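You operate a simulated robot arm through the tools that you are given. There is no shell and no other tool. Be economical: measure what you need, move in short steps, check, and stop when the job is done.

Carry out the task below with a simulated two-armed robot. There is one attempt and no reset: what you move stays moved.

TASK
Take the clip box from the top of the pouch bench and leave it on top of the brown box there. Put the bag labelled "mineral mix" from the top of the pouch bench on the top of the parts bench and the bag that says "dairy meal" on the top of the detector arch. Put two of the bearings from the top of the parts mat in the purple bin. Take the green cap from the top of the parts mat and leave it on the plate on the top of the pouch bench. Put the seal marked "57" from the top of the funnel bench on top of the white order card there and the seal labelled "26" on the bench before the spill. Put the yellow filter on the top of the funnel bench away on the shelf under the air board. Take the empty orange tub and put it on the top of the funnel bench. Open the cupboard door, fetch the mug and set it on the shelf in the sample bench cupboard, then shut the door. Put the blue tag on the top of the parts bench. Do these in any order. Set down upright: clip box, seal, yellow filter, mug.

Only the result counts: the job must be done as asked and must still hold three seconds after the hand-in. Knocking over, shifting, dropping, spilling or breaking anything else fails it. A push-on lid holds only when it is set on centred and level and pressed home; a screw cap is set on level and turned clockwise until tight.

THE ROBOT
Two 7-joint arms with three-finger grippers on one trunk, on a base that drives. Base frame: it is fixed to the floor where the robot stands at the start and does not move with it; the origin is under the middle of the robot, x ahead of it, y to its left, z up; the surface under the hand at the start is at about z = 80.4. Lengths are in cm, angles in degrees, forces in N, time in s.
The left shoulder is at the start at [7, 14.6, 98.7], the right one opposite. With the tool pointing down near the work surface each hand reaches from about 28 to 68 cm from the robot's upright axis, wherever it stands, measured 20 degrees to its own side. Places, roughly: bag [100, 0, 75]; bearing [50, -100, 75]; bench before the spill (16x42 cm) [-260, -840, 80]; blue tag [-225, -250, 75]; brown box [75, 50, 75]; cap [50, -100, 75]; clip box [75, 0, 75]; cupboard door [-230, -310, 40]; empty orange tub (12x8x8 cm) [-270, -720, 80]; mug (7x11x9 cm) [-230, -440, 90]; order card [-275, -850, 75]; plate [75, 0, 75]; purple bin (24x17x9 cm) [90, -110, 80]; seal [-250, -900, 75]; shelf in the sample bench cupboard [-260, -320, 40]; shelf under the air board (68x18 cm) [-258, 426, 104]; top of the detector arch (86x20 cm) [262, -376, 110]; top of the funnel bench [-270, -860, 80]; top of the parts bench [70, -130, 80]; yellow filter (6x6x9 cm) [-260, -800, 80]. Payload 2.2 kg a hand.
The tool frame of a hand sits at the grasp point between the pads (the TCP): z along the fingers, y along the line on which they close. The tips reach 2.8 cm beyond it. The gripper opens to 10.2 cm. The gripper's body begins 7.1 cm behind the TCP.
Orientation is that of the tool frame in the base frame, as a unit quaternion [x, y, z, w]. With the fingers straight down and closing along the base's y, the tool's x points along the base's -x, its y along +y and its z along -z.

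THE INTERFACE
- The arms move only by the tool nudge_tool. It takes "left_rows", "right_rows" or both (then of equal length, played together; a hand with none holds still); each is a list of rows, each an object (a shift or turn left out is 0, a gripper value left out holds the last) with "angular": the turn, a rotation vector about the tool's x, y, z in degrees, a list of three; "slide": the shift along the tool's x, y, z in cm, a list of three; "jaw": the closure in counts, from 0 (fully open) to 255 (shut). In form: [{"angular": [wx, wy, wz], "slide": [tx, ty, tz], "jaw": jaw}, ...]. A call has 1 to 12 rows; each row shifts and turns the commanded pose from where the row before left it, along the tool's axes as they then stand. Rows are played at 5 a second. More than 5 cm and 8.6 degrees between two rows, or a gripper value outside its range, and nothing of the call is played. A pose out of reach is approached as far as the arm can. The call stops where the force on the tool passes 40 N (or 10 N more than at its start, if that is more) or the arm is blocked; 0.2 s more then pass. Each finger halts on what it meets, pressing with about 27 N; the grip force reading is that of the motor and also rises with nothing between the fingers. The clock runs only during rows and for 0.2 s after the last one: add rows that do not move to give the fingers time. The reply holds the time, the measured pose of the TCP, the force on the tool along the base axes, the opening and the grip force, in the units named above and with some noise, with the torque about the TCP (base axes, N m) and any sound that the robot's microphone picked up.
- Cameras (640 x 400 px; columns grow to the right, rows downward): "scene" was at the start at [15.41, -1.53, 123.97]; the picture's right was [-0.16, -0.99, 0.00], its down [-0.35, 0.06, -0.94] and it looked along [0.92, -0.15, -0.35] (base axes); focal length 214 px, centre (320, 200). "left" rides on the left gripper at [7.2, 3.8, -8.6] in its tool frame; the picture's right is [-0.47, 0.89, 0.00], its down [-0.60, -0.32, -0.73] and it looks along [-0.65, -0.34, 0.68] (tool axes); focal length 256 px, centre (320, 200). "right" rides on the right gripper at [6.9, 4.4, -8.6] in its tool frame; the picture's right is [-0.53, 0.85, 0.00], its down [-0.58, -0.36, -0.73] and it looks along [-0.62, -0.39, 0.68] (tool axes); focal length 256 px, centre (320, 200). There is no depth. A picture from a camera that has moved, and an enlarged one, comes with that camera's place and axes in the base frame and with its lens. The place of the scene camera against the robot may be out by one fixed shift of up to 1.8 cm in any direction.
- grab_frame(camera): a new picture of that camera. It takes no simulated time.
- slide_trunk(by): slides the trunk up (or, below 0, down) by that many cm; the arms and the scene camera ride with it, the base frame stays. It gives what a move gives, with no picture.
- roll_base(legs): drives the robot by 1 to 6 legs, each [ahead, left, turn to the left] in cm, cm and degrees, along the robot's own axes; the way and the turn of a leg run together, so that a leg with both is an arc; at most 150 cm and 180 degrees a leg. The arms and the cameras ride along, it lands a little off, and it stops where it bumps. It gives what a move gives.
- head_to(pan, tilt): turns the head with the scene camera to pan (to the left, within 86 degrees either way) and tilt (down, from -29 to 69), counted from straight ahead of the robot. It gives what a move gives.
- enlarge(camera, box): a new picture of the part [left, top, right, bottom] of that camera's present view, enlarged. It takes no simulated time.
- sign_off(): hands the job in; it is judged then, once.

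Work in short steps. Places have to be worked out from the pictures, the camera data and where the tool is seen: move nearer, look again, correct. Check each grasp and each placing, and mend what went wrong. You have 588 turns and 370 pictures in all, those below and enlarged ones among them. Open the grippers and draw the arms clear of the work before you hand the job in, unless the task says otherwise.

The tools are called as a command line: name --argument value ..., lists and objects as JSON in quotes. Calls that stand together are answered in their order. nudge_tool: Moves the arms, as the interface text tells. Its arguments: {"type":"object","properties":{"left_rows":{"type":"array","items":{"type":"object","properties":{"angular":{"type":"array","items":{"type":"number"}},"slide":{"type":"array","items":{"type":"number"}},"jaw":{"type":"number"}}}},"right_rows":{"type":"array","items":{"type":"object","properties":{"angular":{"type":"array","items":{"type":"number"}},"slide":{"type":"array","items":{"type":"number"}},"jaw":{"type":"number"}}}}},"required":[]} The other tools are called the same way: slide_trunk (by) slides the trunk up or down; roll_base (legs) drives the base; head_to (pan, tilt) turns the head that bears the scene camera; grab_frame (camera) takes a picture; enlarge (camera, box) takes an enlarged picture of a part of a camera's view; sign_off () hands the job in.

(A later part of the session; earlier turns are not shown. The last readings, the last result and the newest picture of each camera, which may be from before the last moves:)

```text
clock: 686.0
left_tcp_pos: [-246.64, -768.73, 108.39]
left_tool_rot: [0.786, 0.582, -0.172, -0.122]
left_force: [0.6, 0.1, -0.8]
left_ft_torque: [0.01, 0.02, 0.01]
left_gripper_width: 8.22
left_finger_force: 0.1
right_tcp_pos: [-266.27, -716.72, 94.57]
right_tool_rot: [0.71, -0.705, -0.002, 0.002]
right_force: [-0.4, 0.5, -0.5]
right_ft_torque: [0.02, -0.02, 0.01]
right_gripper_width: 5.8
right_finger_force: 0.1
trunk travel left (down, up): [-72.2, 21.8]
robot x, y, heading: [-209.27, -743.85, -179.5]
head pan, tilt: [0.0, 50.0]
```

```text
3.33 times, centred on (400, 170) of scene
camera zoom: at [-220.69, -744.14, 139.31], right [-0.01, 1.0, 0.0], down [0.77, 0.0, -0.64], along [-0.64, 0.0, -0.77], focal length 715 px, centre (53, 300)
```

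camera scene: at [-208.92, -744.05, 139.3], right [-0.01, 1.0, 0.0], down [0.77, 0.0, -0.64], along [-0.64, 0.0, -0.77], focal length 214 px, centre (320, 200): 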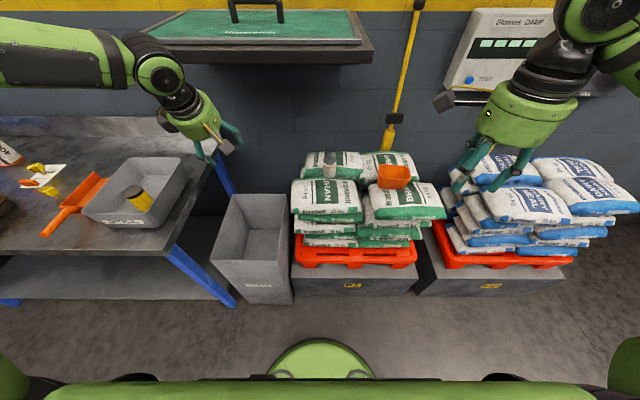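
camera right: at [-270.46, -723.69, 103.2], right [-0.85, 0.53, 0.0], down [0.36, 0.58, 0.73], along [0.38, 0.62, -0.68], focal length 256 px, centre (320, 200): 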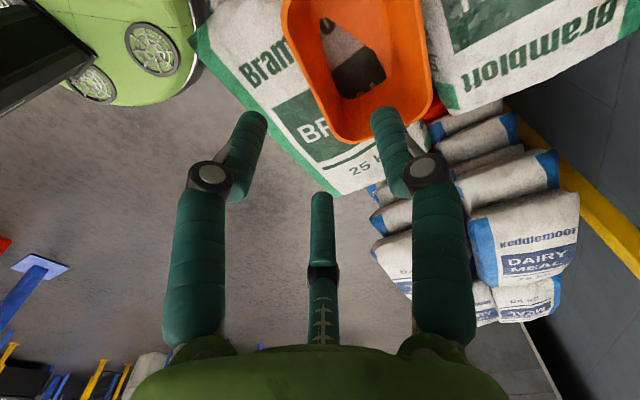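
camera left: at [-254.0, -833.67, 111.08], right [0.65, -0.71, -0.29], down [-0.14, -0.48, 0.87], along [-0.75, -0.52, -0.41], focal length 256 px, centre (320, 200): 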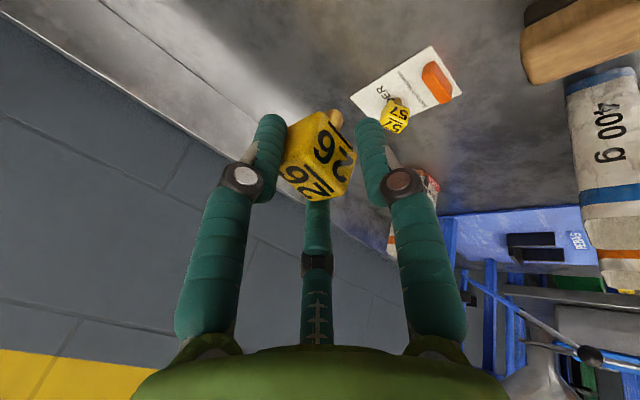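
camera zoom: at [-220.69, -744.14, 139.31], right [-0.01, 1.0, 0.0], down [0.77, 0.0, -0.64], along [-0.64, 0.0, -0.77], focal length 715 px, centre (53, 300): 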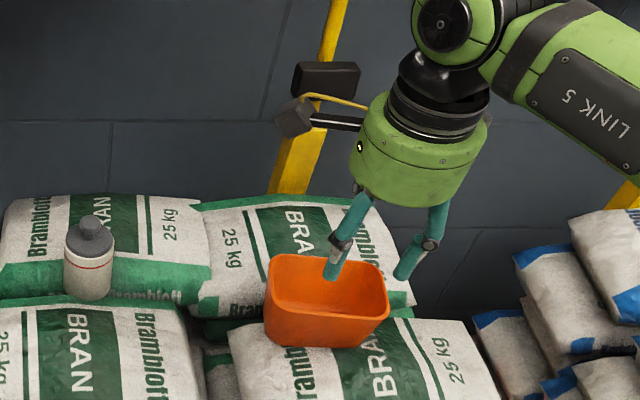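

The hand is right over the near long wall. I descend so one finger is inside and two outside, then close.

nudge_tool --right_rows '[{"slide": [0, 0, 4]}, {"slide": [0, 0, 3]}, {"slide": [0, 0, 1.5]}, {}]'

enlarge --camera "scene" --box '[330, 110, 470, 230]'

grab_frame --camera "right"

```text
clock: 687.0
left_tcp_pos: [-246.8, -768.64, 108.28]
left_tool_rot: [0.785, 0.583, -0.17, -0.122]
left_force: [0.2, 0.1, -0.6]
left_ft_torque: [0.0, -0.01, -0.01]
left_gripper_width: 8.19
left_finger_force: 0.1
right_tcp_pos: [-266.61, -716.71, 86.04]
right_tool_rot: [0.709, -0.705, -0.001, 0.0]
right_force: [0.2, -0.5, -0.7]
right_ft_torque: [0.0, -0.01, 0.02]
right_gripper_width: 5.78
right_finger_force: 0.1
trunk travel left (down, up): [-72.2, 21.8]
robot x, y, heading: [-209.13, -744.21, -179.9]
head pan, tilt: [0.0, 50.0]
```

```text
3.33 times, centred on (400, 170) of scene
camera zoom: at [-220.96, -744.05, 139.27], right [-0.01, 1.0, 0.0], down [0.77, 0.0, -0.64], along [-0.64, 0.0, -0.77], focal length 715 px, centre (53, 300)
```

zoom: 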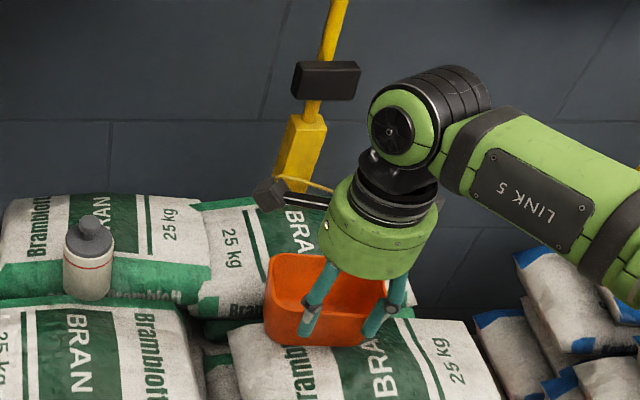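

```text
72 pictures are left
camera right: at [-270.84, -723.63, 94.55], right [-0.85, 0.53, 0.0], down [0.36, 0.58, 0.73], along [0.39, 0.62, -0.68], focal length 256 px, centre (320, 200)
```

right: 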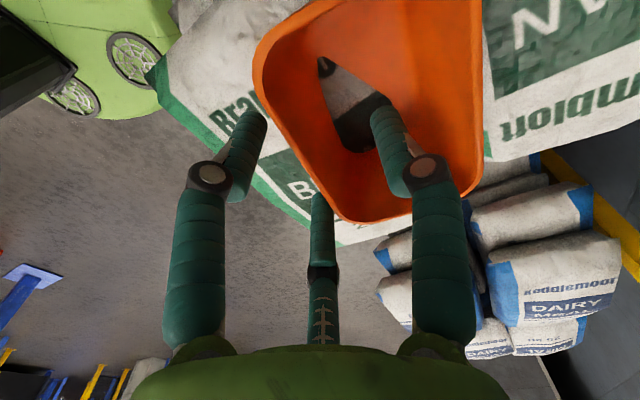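

One finger is inside the tub, two are outside the near wall. I go 1.5 cm lower, close, and lift slightly.

nudge_tool --right_rows '[{"slide": [0, 0, 0.8]}, {"slide": [0, 0, 0.7]}, {}, {"jaw": 255}, {}, {}, {}]'

slide_trunk --by 12

enlarge --camera "scene" --box '[330, 110, 470, 230]'

```text
clock: 688.6
left_tcp_pos: [-246.56, -768.79, 108.49]
left_tool_rot: [0.785, 0.582, -0.171, -0.123]
left_force: [-0.3, 0.4, 0.3]
left_ft_torque: [0.0, -0.02, 0.01]
left_gripper_width: 8.23
left_finger_force: 0.1
right_tcp_pos: [-266.51, -716.73, 84.97]
right_tool_rot: [0.71, -0.704, -0.003, 0.003]
right_force: [-5.4, 0.5, 16.6]
right_ft_torque: [-0.24, 1.52, -0.1]
right_gripper_width: 0.94
right_finger_force: 27.3
trunk travel left (down, up): [-72.2, 21.8]
robot x, y, heading: [-209.31, -744.08, -179.6]
head pan, tilt: [0.0, 50.0]
```

```text
clock: 690.1
left_tcp_pos: [-246.64, -768.77, 120.16]
left_tool_rot: [0.785, 0.582, -0.171, -0.122]
left_force: [0.4, -0.2, 0.8]
left_ft_torque: [0.0, -0.01, -0.04]
left_gripper_width: 8.21
left_finger_force: 0.1
right_tcp_pos: [-266.45, -716.78, 96.7]
right_tool_rot: [0.71, -0.704, -0.001, 0.0]
right_force: [0.8, -0.8, -1.1]
right_ft_torque: [0.05, -0.06, 0.01]
right_gripper_width: 0.84
right_finger_force: 26.5
trunk travel left (down, up): [-84.2, 9.8]
robot x, y, heading: [-209.15, -744.3, -179.6]
head pan, tilt: [0.0, 50.0]
```

```text
3.33 times, centred on (400, 170) of scene
camera zoom: at [-220.79, -744.12, 151.29], right [-0.01, 1.0, 0.0], down [0.77, 0.0, -0.64], along [-0.64, 0.0, -0.77], focal length 715 px, centre (53, 300)
```

zoom: 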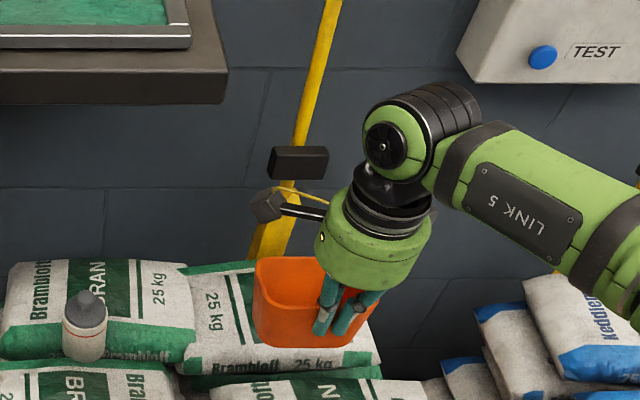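

Tub gripped by its wall and lifted. I raise more, back off and carry it to the funnel bench.

slide_trunk --by 9

roll_base --legs '[[-22, 0, -0.4], [0, 123, 0]]'

grab_frame --camera "scene"

grab_frame --camera "right"

```text
clock: 691.4
left_tcp_pos: [-246.63, -768.71, 129.32]
left_tool_rot: [0.785, 0.582, -0.171, -0.122]
left_force: [-0.1, -0.3, -0.2]
left_ft_torque: [0.04, -0.02, -0.03]
left_gripper_width: 8.19
left_finger_force: 0.1
right_tcp_pos: [-266.49, -716.77, 105.64]
right_tool_rot: [0.71, -0.704, -0.001, 0.0]
right_force: [-0.7, 0.4, -2.2]
right_ft_torque: [0.01, -0.06, -0.02]
right_gripper_width: 0.84
right_finger_force: 26.8
trunk travel left (down, up): [-93.2, 0.8]
robot x, y, heading: [-209.34, -743.89, -180.0]
head pan, tilt: [0.0, 50.0]
```

```text
clock: 699.0
left_tcp_pos: [-224.97, -893.71, 129.4]
left_tool_rot: [0.788, 0.578, -0.17, -0.123]
left_force: [0.7, 0.6, 0.3]
left_ft_torque: [-0.04, 0.04, 0.04]
left_gripper_width: 8.17
left_finger_force: 0.1
right_tcp_pos: [-244.32, -841.5, 105.58]
right_tool_rot: [-0.706, 0.708, 0.001, 0.0]
right_force: [-0.5, -0.8, -0.5]
right_ft_torque: [-0.03, -0.07, -0.02]
right_gripper_width: 0.82
right_finger_force: 27.5
trunk travel left (down, up): [-93.2, 0.8]
robot x, y, heading: [-187.48, -869.64, 179.8]
head pan, tilt: [0.0, 50.0]
```

```text
70 pictures are left
camera scene: at [-198.8, -869.4, 160.3], right [0.0, 1.0, 0.0], down [0.77, 0.0, -0.64], along [-0.64, 0.0, -0.77], focal length 214 px, centre (320, 200)
```

scene: 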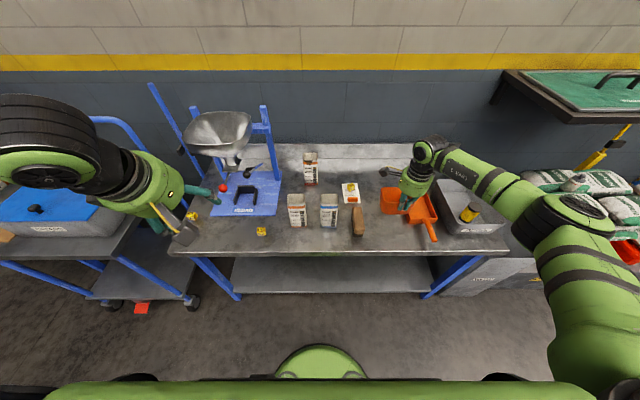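

```text
69 pictures are left
camera right: at [-248.5, -848.47, 114.31], right [-0.84, 0.54, 0.0], down [0.37, 0.58, 0.73], along [0.39, 0.62, -0.68], focal length 256 px, centre (320, 200)
```

right: 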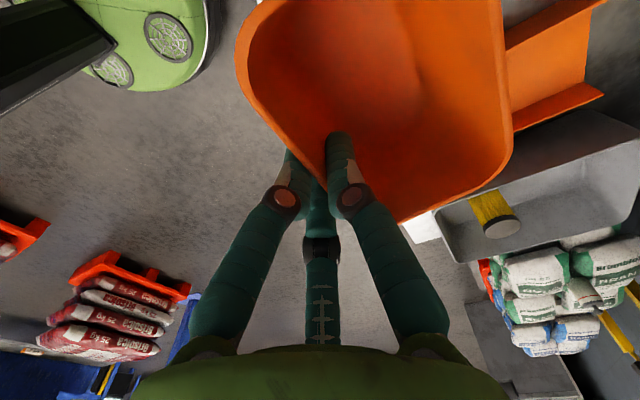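

The tub is empty and held. I shift 1.5 cm right for clearance and lower it onto the bench.

roll_base --legs '[[0, -1.5, 0]]'

slide_trunk --by -14

slide_trunk --by -1.5

slide_trunk --by -1

slide_trunk --by -1

enlarge --camera "scene" --box '[320, 140, 480, 280]'

```text
clock: 699.8
left_tcp_pos: [-224.87, -892.73, 129.17]
left_tool_rot: [0.788, 0.578, -0.17, -0.124]
left_force: [0.3, -0.5, -0.5]
left_ft_torque: [0.05, -0.01, -0.01]
left_gripper_width: 8.19
left_finger_force: 0.1
right_tcp_pos: [-244.21, -840.53, 105.82]
right_tool_rot: [-0.706, 0.708, 0.002, 0.001]
right_force: [-0.3, -0.6, -0.9]
right_ft_torque: [0.07, -0.06, 0.0]
right_gripper_width: 0.84
right_finger_force: 26.8
trunk travel left (down, up): [-93.2, 0.8]
robot x, y, heading: [-187.49, -868.33, 179.9]
head pan, tilt: [0.0, 50.0]
```

```text
clock: 701.5
left_tcp_pos: [-225.04, -892.31, 115.35]
left_tool_rot: [0.789, 0.577, -0.171, -0.123]
left_force: [-0.3, -0.1, 0.4]
left_ft_torque: [0.01, 0.0, 0.01]
left_gripper_width: 8.19
left_finger_force: 0.0
right_tcp_pos: [-244.23, -840.21, 91.76]
right_tool_rot: [-0.706, 0.709, 0.001, -0.001]
right_force: [-0.8, -0.7, -0.3]
right_ft_torque: [0.02, -0.05, 0.04]
right_gripper_width: 0.87
right_finger_force: 26.7
trunk travel left (down, up): [-79.2, 14.8]
robot x, y, heading: [-187.12, -868.18, 179.3]
head pan, tilt: [0.0, 50.0]
```

```text
clock: 702.1
left_tcp_pos: [-225.02, -892.28, 113.74]
left_tool_rot: [0.789, 0.578, -0.17, -0.123]
left_force: [-0.2, 0.4, -0.1]
left_ft_torque: [0.03, 0.02, 0.0]
left_gripper_width: 8.2
left_finger_force: 0.0
right_tcp_pos: [-244.21, -840.15, 90.22]
right_tool_rot: [-0.706, 0.708, 0.001, 0.0]
right_force: [-0.3, 0.6, -0.6]
right_ft_torque: [0.03, 0.0, 0.01]
right_gripper_width: 0.83
right_finger_force: 27.3
trunk travel left (down, up): [-77.7, 16.3]
robot x, y, heading: [-187.26, -867.81, 179.5]
head pan, tilt: [0.0, 50.0]
```

```text
clock: 702.7
left_tcp_pos: [-224.92, -892.33, 112.77]
left_tool_rot: [0.789, 0.578, -0.169, -0.122]
left_force: [-0.6, -0.9, 0.2]
left_ft_torque: [-0.01, -0.01, 0.0]
left_gripper_width: 8.2
left_finger_force: 0.0
right_tcp_pos: [-244.19, -840.22, 89.08]
right_tool_rot: [-0.706, 0.708, 0.0, -0.001]
right_force: [1.1, -0.6, -1.2]
right_ft_torque: [0.01, -0.03, -0.03]
right_gripper_width: 0.85
right_finger_force: 27.1
trunk travel left (down, up): [-76.7, 17.3]
robot x, y, heading: [-187.11, -867.94, 179.7]
head pan, tilt: [0.0, 50.0]
```

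```text
clock: 703.3
left_tcp_pos: [-225.05, -892.3, 111.76]
left_tool_rot: [0.788, 0.578, -0.171, -0.122]
left_force: [1.0, 0.3, 0.1]
left_ft_torque: [-0.02, 0.0, 0.03]
left_gripper_width: 8.2
left_finger_force: 0.0
right_tcp_pos: [-244.18, -840.2, 88.08]
right_tool_rot: [-0.707, 0.708, 0.0, -0.001]
right_force: [0.3, 0.3, -0.9]
right_ft_torque: [-0.01, 0.0, 0.03]
right_gripper_width: 0.85
right_finger_force: 27.6
trunk travel left (down, up): [-75.7, 18.3]
robot x, y, heading: [-187.59, -867.9, 179.7]
head pan, tilt: [0.0, 50.0]
```

```text
2.86 times, centred on (400, 210) of scene
camera zoom: at [-198.82, -868.03, 142.79], right [0.0, 1.0, 0.0], down [0.77, 0.0, -0.64], along [-0.64, 0.0, -0.77], focal length 613 px, centre (91, 171)
```

zoom: 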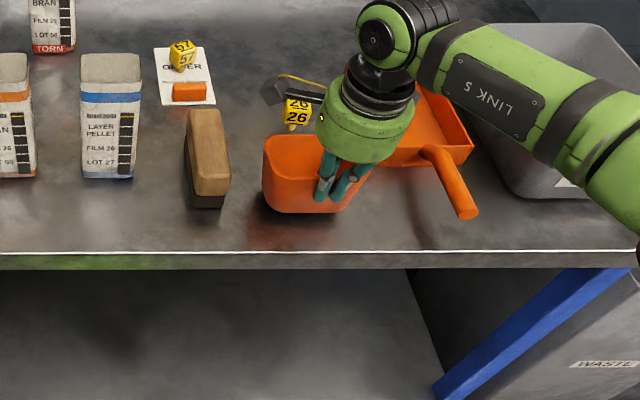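

Close to the surface. I continue in small steps.

slide_trunk --by -0.8

slide_trunk --by -0.7

slide_trunk --by -0.7

```text
clock: 703.8
left_tcp_pos: [-225.0, -892.33, 110.96]
left_tool_rot: [0.788, 0.579, -0.171, -0.122]
left_force: [0.4, 0.3, -0.8]
left_ft_torque: [0.0, 0.0, 0.05]
left_gripper_width: 8.21
left_finger_force: 0.0
right_tcp_pos: [-244.27, -840.25, 87.44]
right_tool_rot: [-0.706, 0.709, 0.002, -0.002]
right_force: [-0.3, 0.1, 1.6]
right_ft_torque: [-0.02, 0.11, -0.04]
right_gripper_width: 0.83
right_finger_force: 26.8
trunk travel left (down, up): [-74.9, 19.1]
robot x, y, heading: [-187.35, -868.05, 179.8]
head pan, tilt: [0.0, 50.0]
```

```text
clock: 704.4
left_tcp_pos: [-224.58, -892.38, 110.41]
left_tool_rot: [0.788, 0.578, -0.171, -0.125]
left_force: [-1.0, 0.2, 0.4]
left_ft_torque: [0.01, -0.01, 0.0]
left_gripper_width: 8.21
left_finger_force: 0.0
right_tcp_pos: [-244.02, -840.19, 87.13]
right_tool_rot: [-0.706, 0.709, 0.004, -0.004]
right_force: [4.6, 1.5, 22.9]
right_ft_torque: [0.01, 1.15, -0.1]
right_gripper_width: 0.85
right_finger_force: 26.6
trunk travel left (down, up): [-74.2, 19.8]
robot x, y, heading: [-187.6, -868.02, 179.8]
head pan, tilt: [0.0, 50.0]
```

```text
clock: 705.0
left_tcp_pos: [-224.22, -892.52, 109.95]
left_tool_rot: [0.788, 0.578, -0.172, -0.126]
left_force: [-0.3, 0.0, 0.1]
left_ft_torque: [0.0, 0.0, 0.02]
left_gripper_width: 8.18
left_finger_force: 0.1
right_tcp_pos: [-243.85, -840.39, 86.76]
right_tool_rot: [-0.706, 0.708, 0.005, -0.005]
right_force: [11.9, 1.9, 32.9]
right_ft_torque: [0.26, 1.61, -0.23]
right_gripper_width: 1.14
right_finger_force: 27.2
trunk travel left (down, up): [-73.5, 20.5]
robot x, y, heading: [-187.14, -868.11, 179.7]
head pan, tilt: [0.0, 50.0]
```

Firm contact. I relieve 0.8 cm, open and lift out.

slide_trunk --by 0.8

nudge_tool --right_rows '[{"jaw": 200}, {"jaw": 120}, {}, {"slide": [0, 0, -3]}, {"slide": [0, 0, -5]}, {"slide": [0, 0, -5]}]'

enlarge --camera "scene" --box '[320, 140, 480, 280]'

```text
clock: 705.5
left_tcp_pos: [-224.66, -892.5, 110.42]
left_tool_rot: [0.789, 0.577, -0.171, -0.124]
left_force: [-0.4, 1.0, -0.1]
left_ft_torque: [0.0, 0.01, 0.0]
left_gripper_width: 8.19
left_finger_force: 0.0
right_tcp_pos: [-244.13, -840.24, 86.92]
right_tool_rot: [-0.706, 0.708, 0.003, -0.003]
right_force: [-0.5, 0.4, 12.5]
right_ft_torque: [0.03, 1.02, -0.11]
right_gripper_width: 1.06
right_finger_force: 27.4
trunk travel left (down, up): [-74.3, 19.7]
robot x, y, heading: [-187.14, -868.09, 179.3]
head pan, tilt: [0.0, 50.0]
```

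```text
clock: 706.9
left_tcp_pos: [-224.87, -892.42, 110.55]
left_tool_rot: [0.789, 0.578, -0.171, -0.122]
left_force: [-0.3, 0.0, 0.8]
left_ft_torque: [0.02, 0.01, -0.04]
left_gripper_width: 8.21
left_finger_force: 0.0
right_tcp_pos: [-243.81, -840.37, 100.01]
right_tool_rot: [-0.706, 0.708, 0.001, 0.0]
right_force: [-0.4, -0.2, 0.2]
right_ft_torque: [0.01, -0.01, 0.0]
right_gripper_width: 5.39
right_finger_force: 0.1
trunk travel left (down, up): [-74.3, 19.7]
robot x, y, heading: [-187.29, -867.83, 179.8]
head pan, tilt: [0.0, 50.0]
```

```text
2.86 times, centred on (400, 210) of scene
camera zoom: at [-198.72, -868.11, 141.4], right [0.0, 1.0, 0.0], down [0.77, 0.0, -0.64], along [-0.64, 0.0, -0.77], focal length 613 px, centre (91, 171)
```

zoom: 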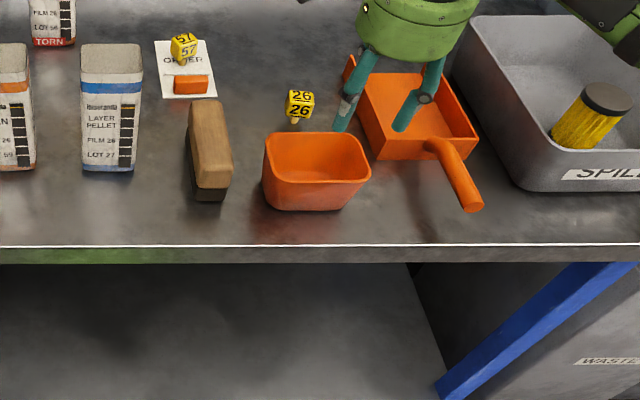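

The tub stands on the bench. Now the yellow filter (in the SPILL tub, ≈(-255,-804)): I move the right hand above it and check.

roll_base --legs '[[0, -36, 0]]'

nudge_tool --right_rows '[{"slide": [0, 4, 0], "jaw": 45}, {"slide": [0, 4, 0]}, {"slide": [0, 3.3, 0]}, {}]'

grab_frame --camera "right"

enlarge --camera "scene" --box '[310, 100, 470, 240]'

```text
clock: 709.2
left_tcp_pos: [-224.73, -857.05, 110.35]
left_tool_rot: [0.788, 0.579, -0.17, -0.123]
left_force: [0.5, -0.7, -0.1]
left_ft_torque: [-0.01, -0.01, -0.01]
left_gripper_width: 8.21
left_finger_force: 0.1
right_tcp_pos: [-243.91, -805.01, 99.95]
right_tool_rot: [-0.706, 0.708, 0.002, -0.001]
right_force: [0.0, -0.1, 0.1]
right_ft_torque: [0.02, 0.01, -0.01]
right_gripper_width: 5.41
right_finger_force: 0.1
trunk travel left (down, up): [-74.3, 19.7]
robot x, y, heading: [-187.15, -832.65, 179.8]
head pan, tilt: [0.0, 50.0]
```

```text
clock: 710.2
left_tcp_pos: [-224.77, -856.91, 110.3]
left_tool_rot: [0.788, 0.579, -0.17, -0.121]
left_force: [-0.3, -0.6, 0.6]
left_ft_torque: [0.0, 0.02, 0.0]
left_gripper_width: 8.2
left_finger_force: 0.0
right_tcp_pos: [-252.04, -804.9, 99.9]
right_tool_rot: [0.708, -0.707, -0.002, 0.001]
right_force: [-0.6, -0.7, -1.0]
right_ft_torque: [-0.01, -0.01, 0.0]
right_gripper_width: 8.38
right_finger_force: 0.0
right hand out of reach, approached as far as the arm can: row 3
trunk travel left (down, up): [-74.3, 19.7]
robot x, y, heading: [-187.24, -832.42, 179.9]
head pan, tilt: [0.0, 50.0]
```

```text
66 pictures are left
camera right: at [-256.26, -811.86, 108.52], right [-0.84, 0.53, 0.0], down [0.37, 0.58, 0.73], along [0.39, 0.62, -0.68], focal length 256 px, centre (320, 200)
```

right: 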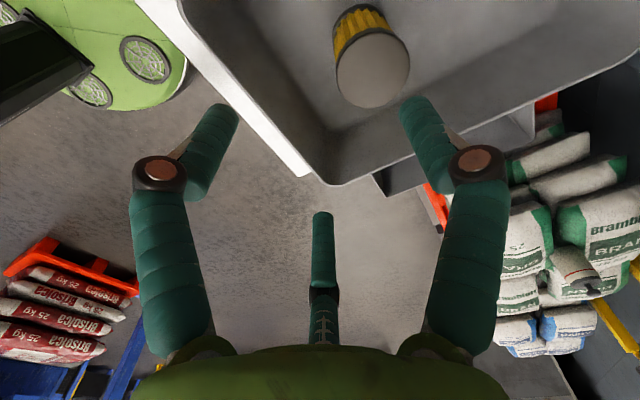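

```text
2.86 times, centred on (390, 170) of scene
camera zoom: at [-198.65, -832.55, 141.4], right [0.0, 1.0, 0.0], down [0.77, 0.0, -0.64], along [-0.64, 0.0, -0.77], focal length 613 px, centre (120, 286)
```

zoom: 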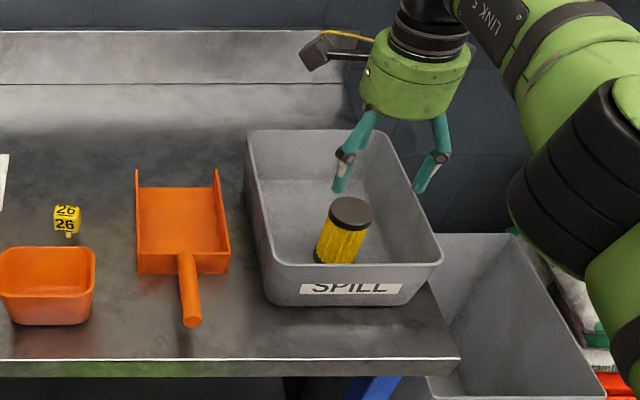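

Lid centre ≈ (-255.7,-804.2). I move the base 13 cm closer while retracting the arm for a comfortable pose.

nudge_tool --right_rows '[{"slide": [0, -4.5, 0]}, {"slide": [-0.6, -4.5, 0]}]'

roll_base --legs '[[13, 0, 0]]'

grab_frame --camera "right"

```text
clock: 710.8
left_tcp_pos: [-224.67, -857.04, 110.41]
left_tool_rot: [0.788, 0.579, -0.17, -0.124]
left_force: [0.6, 0.0, -0.3]
left_ft_torque: [0.04, 0.06, -0.02]
left_gripper_width: 8.21
left_finger_force: 0.0
right_tcp_pos: [-242.74, -804.27, 99.81]
right_tool_rot: [-0.705, 0.71, 0.002, -0.001]
right_force: [-0.2, -0.7, -0.2]
right_ft_torque: [0.08, 0.08, -0.02]
right_gripper_width: 8.41
right_finger_force: 0.1
trunk travel left (down, up): [-74.3, 19.7]
robot x, y, heading: [-187.42, -832.47, 179.6]
head pan, tilt: [0.0, 50.0]
```

```text
clock: 712.1
left_tcp_pos: [-237.44, -857.04, 110.45]
left_tool_rot: [0.788, 0.578, -0.171, -0.123]
left_force: [0.4, -0.5, -0.2]
left_ft_torque: [-0.01, 0.01, -0.02]
left_gripper_width: 8.21
left_finger_force: 0.0
right_tcp_pos: [-255.55, -804.33, 99.87]
right_tool_rot: [0.707, -0.707, -0.002, 0.002]
right_force: [-0.5, -0.3, -0.9]
right_ft_torque: [0.0, 0.03, 0.03]
right_gripper_width: 8.43
right_finger_force: 0.1
trunk travel left (down, up): [-74.3, 19.7]
robot x, y, heading: [-200.2, -832.19, 179.6]
head pan, tilt: [0.0, 50.0]
```

```text
64 pictures are left
camera right: at [-259.92, -811.26, 108.55], right [-0.85, 0.53, 0.0], down [0.37, 0.58, 0.73], along [0.39, 0.62, -0.68], focal length 256 px, centre (320, 200)
```

right: 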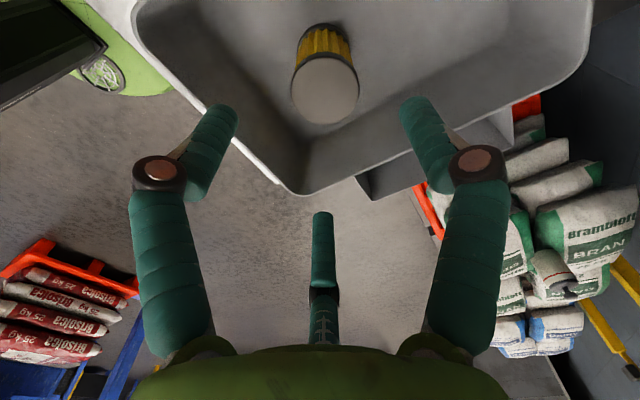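

Aligned over the lid. I descend and grip the filter.

nudge_tool --right_rows '[{"slide": [-0.1, 0.3, 4]}, {"slide": [0, 0, 4]}, {"slide": [0, 0, 2.5]}, {"slide": [0, 0, 1.5]}, {}, {"jaw": 255}, {}, {}, {}]'

slide_trunk --by 12

grab_frame --camera "right"

enlarge --camera "scene" --box '[310, 80, 470, 240]'

```text
clock: 714.1
left_tcp_pos: [-237.68, -856.84, 110.3]
left_tool_rot: [0.788, 0.579, -0.171, -0.123]
left_force: [-1.2, -0.2, 0.8]
left_ft_torque: [-0.01, 0.02, 0.02]
left_gripper_width: 8.2
left_finger_force: 0.0
right_tcp_pos: [-256.27, -804.2, 87.9]
right_tool_rot: [0.707, -0.707, -0.001, 0.002]
right_force: [-1.6, 0.8, 4.9]
right_ft_torque: [-0.03, 0.09, -0.01]
right_gripper_width: 5.22
right_finger_force: 27.0
trunk travel left (down, up): [-74.3, 19.7]
robot x, y, heading: [-199.85, -832.43, 179.8]
head pan, tilt: [0.0, 50.0]
```

```text
clock: 715.6
left_tcp_pos: [-237.66, -857.02, 122.26]
left_tool_rot: [0.788, 0.579, -0.17, -0.122]
left_force: [0.0, 0.2, 0.3]
left_ft_torque: [0.02, -0.02, -0.04]
left_gripper_width: 8.21
left_finger_force: 0.0
right_tcp_pos: [-256.23, -804.19, 99.78]
right_tool_rot: [-0.707, 0.707, 0.0, -0.001]
right_force: [-0.1, 0.2, -1.6]
right_ft_torque: [0.01, 0.03, 0.03]
right_gripper_width: 5.22
right_finger_force: 26.7
trunk travel left (down, up): [-86.3, 7.7]
robot x, y, heading: [-199.8, -832.74, 180.0]
head pan, tilt: [0.0, 50.0]
```

```text
63 pictures are left
camera right: at [-260.56, -811.15, 108.44], right [-0.85, 0.53, 0.0], down [0.37, 0.58, 0.73], along [0.39, 0.62, -0.68], focal length 256 px, centre (320, 200)
```

right: 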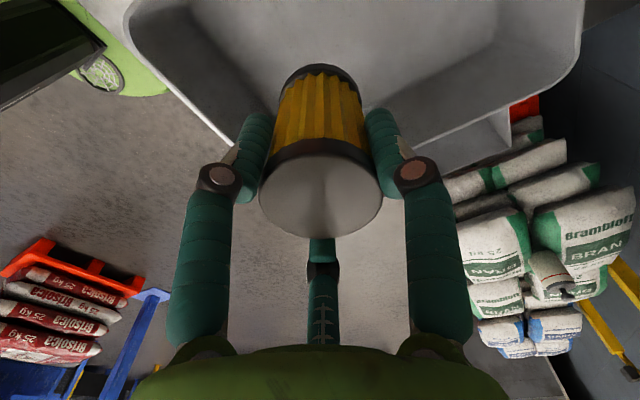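

```text
2.50 times, centred on (390, 160) of scene
camera zoom: at [-211.54, -832.56, 153.39], right [0.0, 1.0, 0.0], down [0.77, 0.0, -0.64], along [-0.64, 0.0, -0.77], focal length 536 px, centre (145, 300)
```

zoom: 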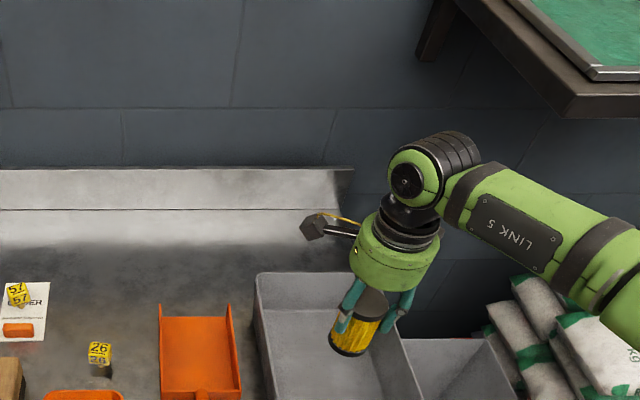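

Filter gripped and lifted. I raise it further, back away, and turn to face +y for the long drive to the air board.

slide_trunk --by 7

roll_base --legs '[[-50, 0, 0], [0, 0, -90]]'

head_to --pan 0 --tilt 15

grab_frame --camera "scene"

```text
clock: 716.7
left_tcp_pos: [-237.63, -856.9, 129.28]
left_tool_rot: [0.788, 0.579, -0.17, -0.122]
left_force: [-0.8, -0.6, -0.4]
left_ft_torque: [0.02, 0.02, -0.01]
left_gripper_width: 8.22
left_finger_force: 0.0
right_tcp_pos: [-256.16, -804.21, 106.8]
right_tool_rot: [-0.707, 0.707, 0.001, 0.0]
right_force: [-0.5, 0.0, -1.6]
right_ft_torque: [0.02, 0.06, -0.01]
right_gripper_width: 5.2
right_finger_force: 27.3
trunk travel left (down, up): [-93.3, 0.7]
robot x, y, heading: [-200.12, -833.03, 179.8]
head pan, tilt: [0.0, 50.0]
```

```text
clock: 723.4
left_tcp_pos: [-175.32, -795.06, 129.31]
left_tool_rot: [0.967, -0.148, -0.033, -0.207]
left_force: [-0.8, 0.5, -0.4]
left_ft_torque: [0.02, 0.02, -0.03]
left_gripper_width: 8.18
left_finger_force: 0.0
right_tcp_pos: [-122.63, -776.33, 106.85]
right_tool_rot: [-0.001, 1.0, 0.001, 0.0]
right_force: [-0.1, -0.4, -1.1]
right_ft_torque: [0.01, -0.01, 0.02]
right_gripper_width: 5.23
right_finger_force: 27.2
trunk travel left (down, up): [-93.3, 0.7]
robot x, y, heading: [-150.97, -832.49, 89.7]
head pan, tilt: [0.0, 50.0]
```

```text
clock: 724.4
left_tcp_pos: [-175.32, -795.03, 129.33]
left_tool_rot: [0.967, -0.147, -0.034, -0.206]
left_force: [-0.4, 1.0, 0.0]
left_ft_torque: [0.04, -0.01, 0.05]
left_gripper_width: 8.2
left_finger_force: 0.0
right_tcp_pos: [-122.71, -776.27, 106.78]
right_tool_rot: [-0.001, 1.0, 0.001, 0.001]
right_force: [-0.5, -0.1, -2.6]
right_ft_torque: [0.01, 0.02, -0.01]
right_gripper_width: 5.23
right_finger_force: 27.1
trunk travel left (down, up): [-93.3, 0.7]
robot x, y, heading: [-150.92, -833.07, 89.8]
head pan, tilt: [0.0, 15.0]
```

```text
61 pictures are left
camera scene: at [-149.61, -818.34, 165.76], right [1.0, 0.0, 0.0], down [0.0, -0.26, -0.97], along [0.0, 0.97, -0.26], focal length 214 px, centre (320, 200)
```

scene: 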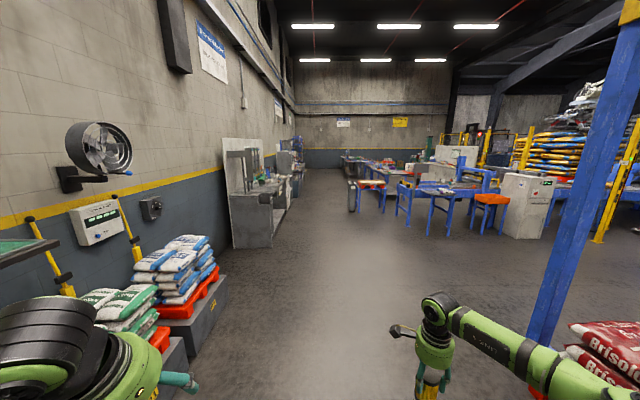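

The lane is clear. I drive along it in stages.

roll_base --legs '[[150, 0, 0.2], [150, 0, 0], [100, 0, 0]]'

grab_frame --camera "scene"

```text
clock: 743.6
left_tcp_pos: [-182.64, -397.62, 129.47]
left_tool_rot: [0.97, -0.127, -0.039, -0.206]
left_force: [-0.7, -0.2, -0.5]
left_ft_torque: [0.0, 0.0, -0.03]
left_gripper_width: 8.19
left_finger_force: 0.1
right_tcp_pos: [-130.86, -376.93, 107.06]
right_tool_rot: [-0.021, 1.0, 0.001, 0.0]
right_force: [0.4, 0.0, -1.1]
right_ft_torque: [0.02, 0.01, 0.0]
right_gripper_width: 5.2
right_finger_force: 26.3
trunk travel left (down, up): [-93.3, 0.7]
robot x, y, heading: [-156.53, -434.27, 91.9]
head pan, tilt: [0.0, 15.0]
```

```text
60 pictures are left
camera scene: at [-156.05, -420.01, 165.78], right [1.0, 0.04, 0.0], down [0.01, -0.26, -0.97], along [-0.04, 0.97, -0.26], focal length 214 px, centre (320, 200)
```

scene: 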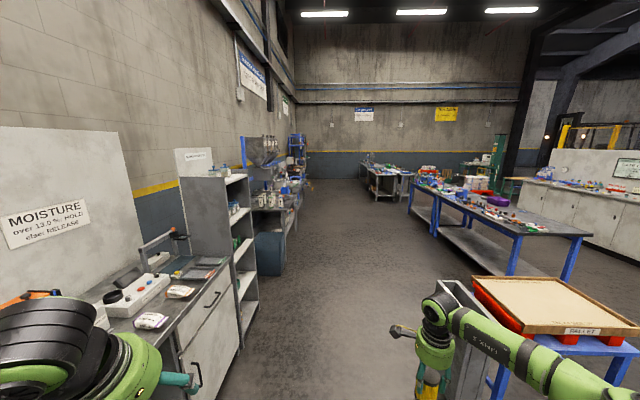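

Clear ahead. I correct heading and continue past the sample bench.

roll_base --legs '[[20, -12, -2], [150, 0, 0], [120, 0, 0]]'

grab_frame --camera "scene"

```text
clock: 757.8
left_tcp_pos: [-164.29, -109.95, 129.43]
left_tool_rot: [0.963, -0.168, -0.03, -0.209]
left_force: [-0.5, -0.5, 0.4]
left_ft_torque: [-0.01, 0.01, -0.01]
left_gripper_width: 8.2
left_finger_force: 0.0
right_tcp_pos: [-110.99, -93.54, 106.87]
right_tool_rot: [0.021, 1.0, 0.002, -0.001]
right_force: [1.1, 0.5, -1.4]
right_ft_torque: [0.0, -0.01, -0.02]
right_gripper_width: 5.22
right_finger_force: 27.0
trunk travel left (down, up): [-93.3, 0.7]
robot x, y, heading: [-141.99, -148.37, 87.4]
head pan, tilt: [0.0, 15.0]
```

```text
59 pictures are left
camera scene: at [-139.71, -134.27, 165.78], right [1.0, -0.04, 0.0], down [-0.01, -0.26, -0.97], along [0.04, 0.97, -0.26], focal length 214 px, centre (320, 200)
```

scene: 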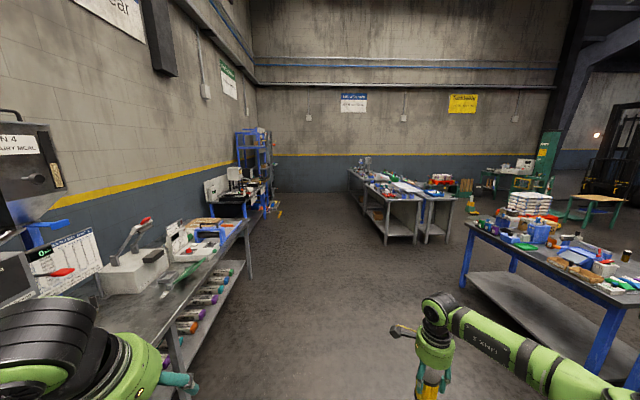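

I continue toward the blue rack area at the far left.

roll_base --legs '[[20, 0, 2.6], [150, 0, 0], [130, 0, 0]]'

grab_frame --camera "scene"

```text
clock: 772.5
left_tcp_pos: [-172.29, 186.03, 129.22]
left_tool_rot: [0.969, -0.127, -0.038, -0.207]
left_force: [0.3, 0.1, -0.3]
left_ft_torque: [0.01, 0.0, -0.02]
left_gripper_width: 8.2
left_finger_force: 0.0
right_tcp_pos: [-120.43, 206.82, 106.79]
right_tool_rot: [-0.021, 1.0, 0.002, 0.0]
right_force: [-0.1, -0.1, -0.6]
right_ft_torque: [0.04, 0.0, 0.0]
right_gripper_width: 5.22
right_finger_force: 26.9
trunk travel left (down, up): [-93.3, 0.7]
robot x, y, heading: [-146.06, 149.71, 92.1]
head pan, tilt: [0.0, 15.0]
```

```text
58 pictures are left
camera scene: at [-145.68, 163.66, 165.78], right [1.0, 0.04, 0.0], down [0.01, -0.26, -0.97], along [-0.04, 0.97, -0.26], focal length 214 px, centre (320, 200)
```

scene: 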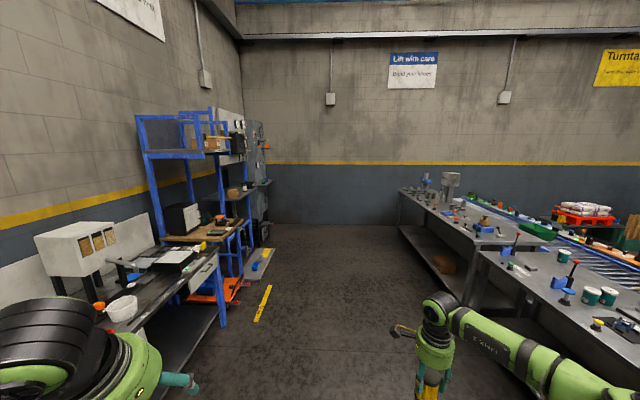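

The air board is probably beyond the blue rack at the left. I drive on and then look left.

roll_base --legs '[[20, -5, -2], [150, 0, 0], [60, 0, 0]]'

head_to --pan 65 --tilt 20

grab_frame --camera "scene"

```text
clock: 784.1
left_tcp_pos: [-168.5, 415.78, 129.36]
left_tool_rot: [0.968, -0.138, -0.036, -0.207]
left_force: [-0.4, -0.6, -0.3]
left_ft_torque: [-0.02, 0.04, -0.02]
left_gripper_width: 8.2
left_finger_force: 0.1
right_tcp_pos: [-116.19, 435.45, 107.01]
right_tool_rot: [-0.009, 1.0, 0.002, 0.0]
right_force: [-0.4, 0.9, -0.9]
right_ft_torque: [0.03, -0.02, -0.01]
right_gripper_width: 5.22
right_finger_force: 27.5
trunk travel left (down, up): [-93.3, 0.7]
robot x, y, heading: [-143.57, 378.24, 90.6]
head pan, tilt: [0.0, 15.0]
```

```text
clock: 785.5
left_tcp_pos: [-168.57, 416.0, 129.38]
left_tool_rot: [0.968, -0.139, -0.036, -0.206]
left_force: [0.8, -0.4, -0.5]
left_ft_torque: [0.02, -0.03, 0.0]
left_gripper_width: 8.21
left_finger_force: 0.1
right_tcp_pos: [-116.25, 435.61, 106.89]
right_tool_rot: [-0.01, 1.0, 0.001, 0.001]
right_force: [-0.9, -0.2, -0.7]
right_ft_torque: [0.0, -0.01, 0.02]
right_gripper_width: 5.2
right_finger_force: 26.4
trunk travel left (down, up): [-93.3, 0.7]
robot x, y, heading: [-143.38, 378.96, 90.8]
head pan, tilt: [65.0, 20.0]
```

```text
57 pictures are left
camera scene: at [-150.81, 387.61, 164.96], right [0.41, 0.91, 0.0], down [0.31, -0.14, -0.94], along [-0.86, 0.38, -0.34], focal length 214 px, centre (320, 200)
```

scene: 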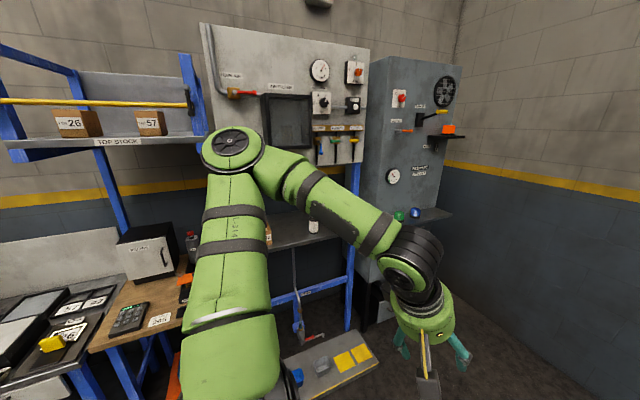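

The air board with a dark shelf beneath is here. I move out a bit and turn to face it.

roll_base --legs '[[0, -25, 0], [0, 0, 89.3]]'

head_to --pan -10 --tilt 25

grab_frame --camera "scene"

```text
clock: 791.1
left_tcp_pos: [-155.72, 354.34, 129.44]
left_tool_rot: [0.782, 0.587, -0.171, -0.121]
left_force: [-1.3, 0.1, 0.6]
left_ft_torque: [0.03, -0.04, -0.02]
left_gripper_width: 8.21
left_finger_force: 0.0
right_tcp_pos: [-175.29, 406.59, 106.84]
right_tool_rot: [0.714, -0.7, 0.0, 0.0]
right_force: [0.0, -0.1, -2.0]
right_ft_torque: [0.0, -0.03, -0.03]
right_gripper_width: 5.25
right_finger_force: 26.9
trunk travel left (down, up): [-93.3, 0.7]
robot x, y, heading: [-118.29, 379.4, -179.1]
head pan, tilt: [65.0, 20.0]
```

```text
clock: 792.6
left_tcp_pos: [-155.63, 354.18, 129.29]
left_tool_rot: [0.782, 0.587, -0.172, -0.12]
left_force: [-0.3, 0.5, 0.1]
left_ft_torque: [0.03, 0.01, 0.04]
left_gripper_width: 8.22
left_finger_force: 0.2
right_tcp_pos: [-175.29, 406.47, 106.78]
right_tool_rot: [0.714, -0.7, -0.001, 0.001]
right_force: [0.1, 0.5, -1.3]
right_ft_torque: [0.01, 0.01, 0.0]
right_gripper_width: 5.21
right_finger_force: 27.4
trunk travel left (down, up): [-93.3, 0.7]
robot x, y, heading: [-118.67, 379.39, -178.8]
head pan, tilt: [-10.0, 25.0]
```

```text
56 pictures are left
camera scene: at [-131.45, 380.6, 164.15], right [0.16, 0.99, 0.0], down [0.42, -0.07, -0.91], along [-0.9, 0.14, -0.42], focal length 214 px, centre (320, 200)
```

scene: 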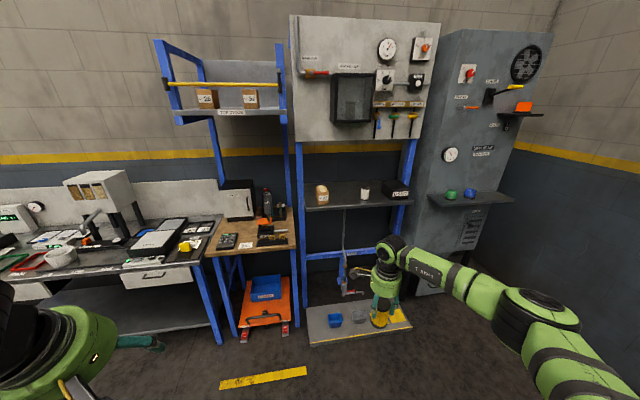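

enlarge --camera "scene" --box '[285, 110, 425, 230]'

```text
3.33 times, centred on (355, 170) of scene
camera zoom: at [-131.45, 380.6, 164.15], right [0.16, 0.99, 0.0], down [0.42, -0.07, -0.91], along [-0.9, 0.14, -0.42], focal length 715 px, centre (203, 300)
```

zoom: 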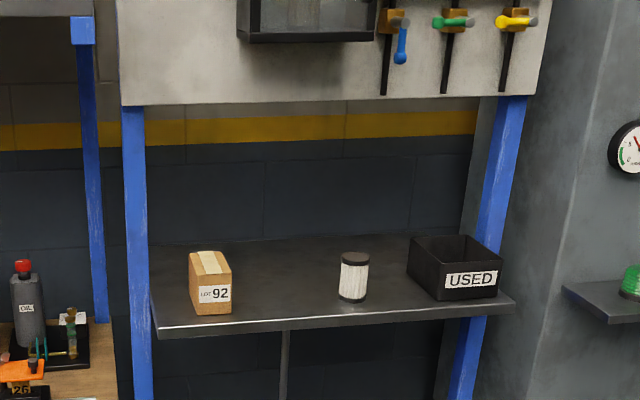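

Free spot on the shelf between the "92" box and the white filter, at about (-254,416.5). I tuck the left hand, straighten, and approach.

nudge_tool --left_rows '[{"slide": [1.23, 4.07, -1.92]}, {"slide": [1.23, 4.07, -1.92]}, {"slide": [1.23, 4.07, -1.92]}]'

roll_base --legs '[[0, -12, -1.2], [58, 0, 0]]'

head_to --pan -15 --tilt 35

grab_frame --camera "scene"

grab_frame --camera "right"

```text
clock: 793.4
left_tcp_pos: [-150.85, 351.96, 135.46]
left_tool_rot: [0.783, 0.587, -0.17, -0.12]
left_force: [-0.2, -0.6, -0.3]
left_ft_torque: [0.03, 0.01, 0.01]
left_gripper_width: 8.22
left_finger_force: 0.0
left hand out of reach, approached as far as the arm can: row 1, 2, 3
right_tcp_pos: [-175.26, 406.59, 106.85]
right_tool_rot: [0.713, -0.701, -0.001, 0.001]
right_force: [-0.4, -0.7, -0.5]
right_ft_torque: [-0.03, 0.02, -0.02]
right_gripper_width: 5.24
right_finger_force: 27.0
trunk travel left (down, up): [-93.3, 0.7]
robot x, y, heading: [-118.39, 379.62, -179.3]
head pan, tilt: [-10.0, 25.0]
```

```text
clock: 797.5
left_tcp_pos: [-209.87, 365.59, 135.45]
left_tool_rot: [0.79, 0.577, -0.169, -0.123]
left_force: [0.3, 0.8, 0.1]
left_ft_torque: [0.01, 0.05, -0.02]
left_gripper_width: 8.2
left_finger_force: 0.0
right_tcp_pos: [-232.83, 420.66, 106.86]
right_tool_rot: [-0.706, 0.708, 0.001, -0.002]
right_force: [0.1, -0.5, -0.6]
right_ft_torque: [-0.01, -0.01, -0.01]
right_gripper_width: 5.2
right_finger_force: 27.2
trunk travel left (down, up): [-93.3, 0.7]
robot x, y, heading: [-176.79, 392.28, 179.6]
head pan, tilt: [-10.0, 25.0]
```

```text
clock: 798.3
left_tcp_pos: [-210.0, 365.56, 135.31]
left_tool_rot: [0.79, 0.576, -0.168, -0.123]
left_force: [0.7, 0.9, -0.4]
left_ft_torque: [0.01, -0.01, 0.02]
left_gripper_width: 8.21
left_finger_force: 0.0
right_tcp_pos: [-233.14, 420.63, 106.79]
right_tool_rot: [-0.705, 0.709, 0.0, -0.001]
right_force: [0.2, -0.9, -0.9]
right_ft_torque: [0.02, -0.01, 0.02]
right_gripper_width: 5.22
right_finger_force: 26.3
trunk travel left (down, up): [-93.3, 0.7]
robot x, y, heading: [-176.83, 392.19, 179.4]
head pan, tilt: [-15.0, 35.0]
```

```text
54 pictures are left
camera scene: at [-189.26, 394.33, 162.58], right [0.27, 0.96, 0.0], down [0.55, -0.15, -0.82], along [-0.79, 0.22, -0.57], focal length 214 px, centre (320, 200)
```

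scene: 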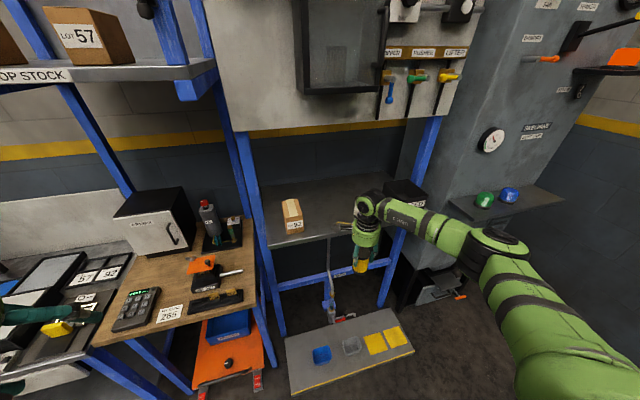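

```text
53 pictures are left
camera right: at [-237.35, 413.76, 115.45], right [-0.84, 0.54, 0.0], down [0.37, 0.57, 0.73], along [0.39, 0.62, -0.68], focal length 256 px, centre (320, 200)
```

right: 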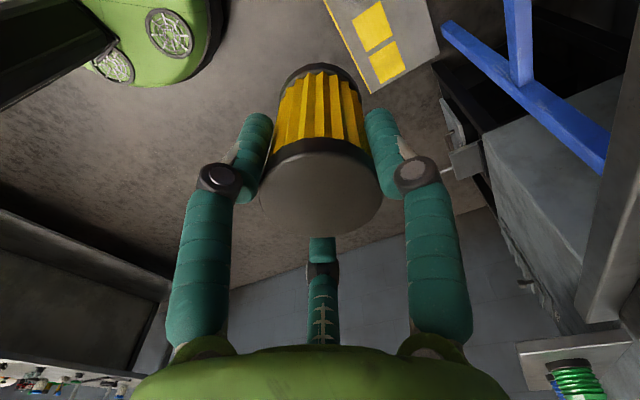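

The filter's bottom is below shelf level; the trunk is at its top, so I raise the arm 9 cm, then approach 14 cm and check.

nudge_tool --right_rows '[{"slide": [0, 0, -4.5]}, {"slide": [0, 0, -4.5]}, {}]'

roll_base --legs '[[14, 4, 0.4]]'

grab_frame --camera "scene"

grab_frame --camera "right"

```text
clock: 799.1
left_tcp_pos: [-210.15, 365.5, 135.35]
left_tool_rot: [0.79, 0.576, -0.168, -0.123]
left_force: [-0.3, 0.5, -0.8]
left_ft_torque: [0.01, -0.02, -0.03]
left_gripper_width: 8.2
left_finger_force: 0.0
right_tcp_pos: [-233.18, 420.72, 115.62]
right_tool_rot: [-0.705, 0.71, 0.001, 0.0]
right_force: [-0.7, -0.6, -2.0]
right_ft_torque: [0.0, -0.04, 0.02]
right_gripper_width: 5.22
right_finger_force: 26.9
trunk travel left (down, up): [-93.3, 0.7]
robot x, y, heading: [-176.88, 391.86, 179.6]
head pan, tilt: [-15.0, 35.0]
```

```text
clock: 800.4
left_tcp_pos: [-223.38, 361.54, 135.54]
left_tool_rot: [0.787, 0.58, -0.17, -0.122]
left_force: [-0.7, -0.1, 0.4]
left_ft_torque: [0.02, 0.05, -0.02]
left_gripper_width: 8.22
left_finger_force: 0.1
right_tcp_pos: [-247.09, 416.36, 115.82]
right_tool_rot: [0.708, -0.706, 0.0, 0.003]
right_force: [-0.1, -0.5, -0.2]
right_ft_torque: [0.0, 0.03, 0.02]
right_gripper_width: 5.2
right_finger_force: 27.1
trunk travel left (down, up): [-93.3, 0.7]
robot x, y, heading: [-190.87, 388.02, -180.1]
head pan, tilt: [-15.0, 35.0]
```

```text
52 pictures are left
camera scene: at [-202.83, 390.48, 162.61], right [0.26, 0.97, 0.0], down [0.55, -0.15, -0.82], along [-0.79, 0.21, -0.57], focal length 214 px, centre (320, 200)
```

scene: 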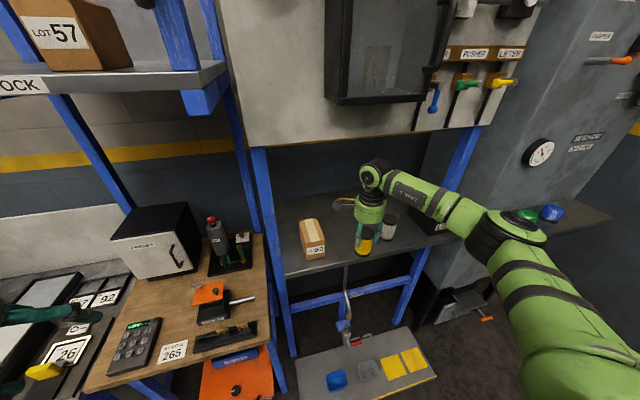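

```text
51 pictures are left
camera right: at [-251.33, 409.43, 124.49], right [-0.85, 0.53, 0.0], down [0.37, 0.58, 0.73], along [0.39, 0.62, -0.68], focal length 256 px, centre (320, 200)
```

right: 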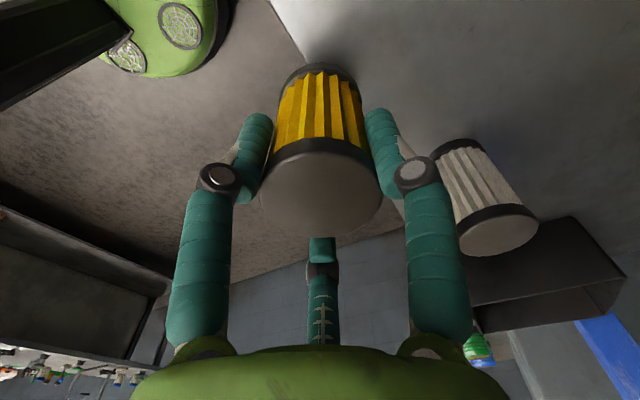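

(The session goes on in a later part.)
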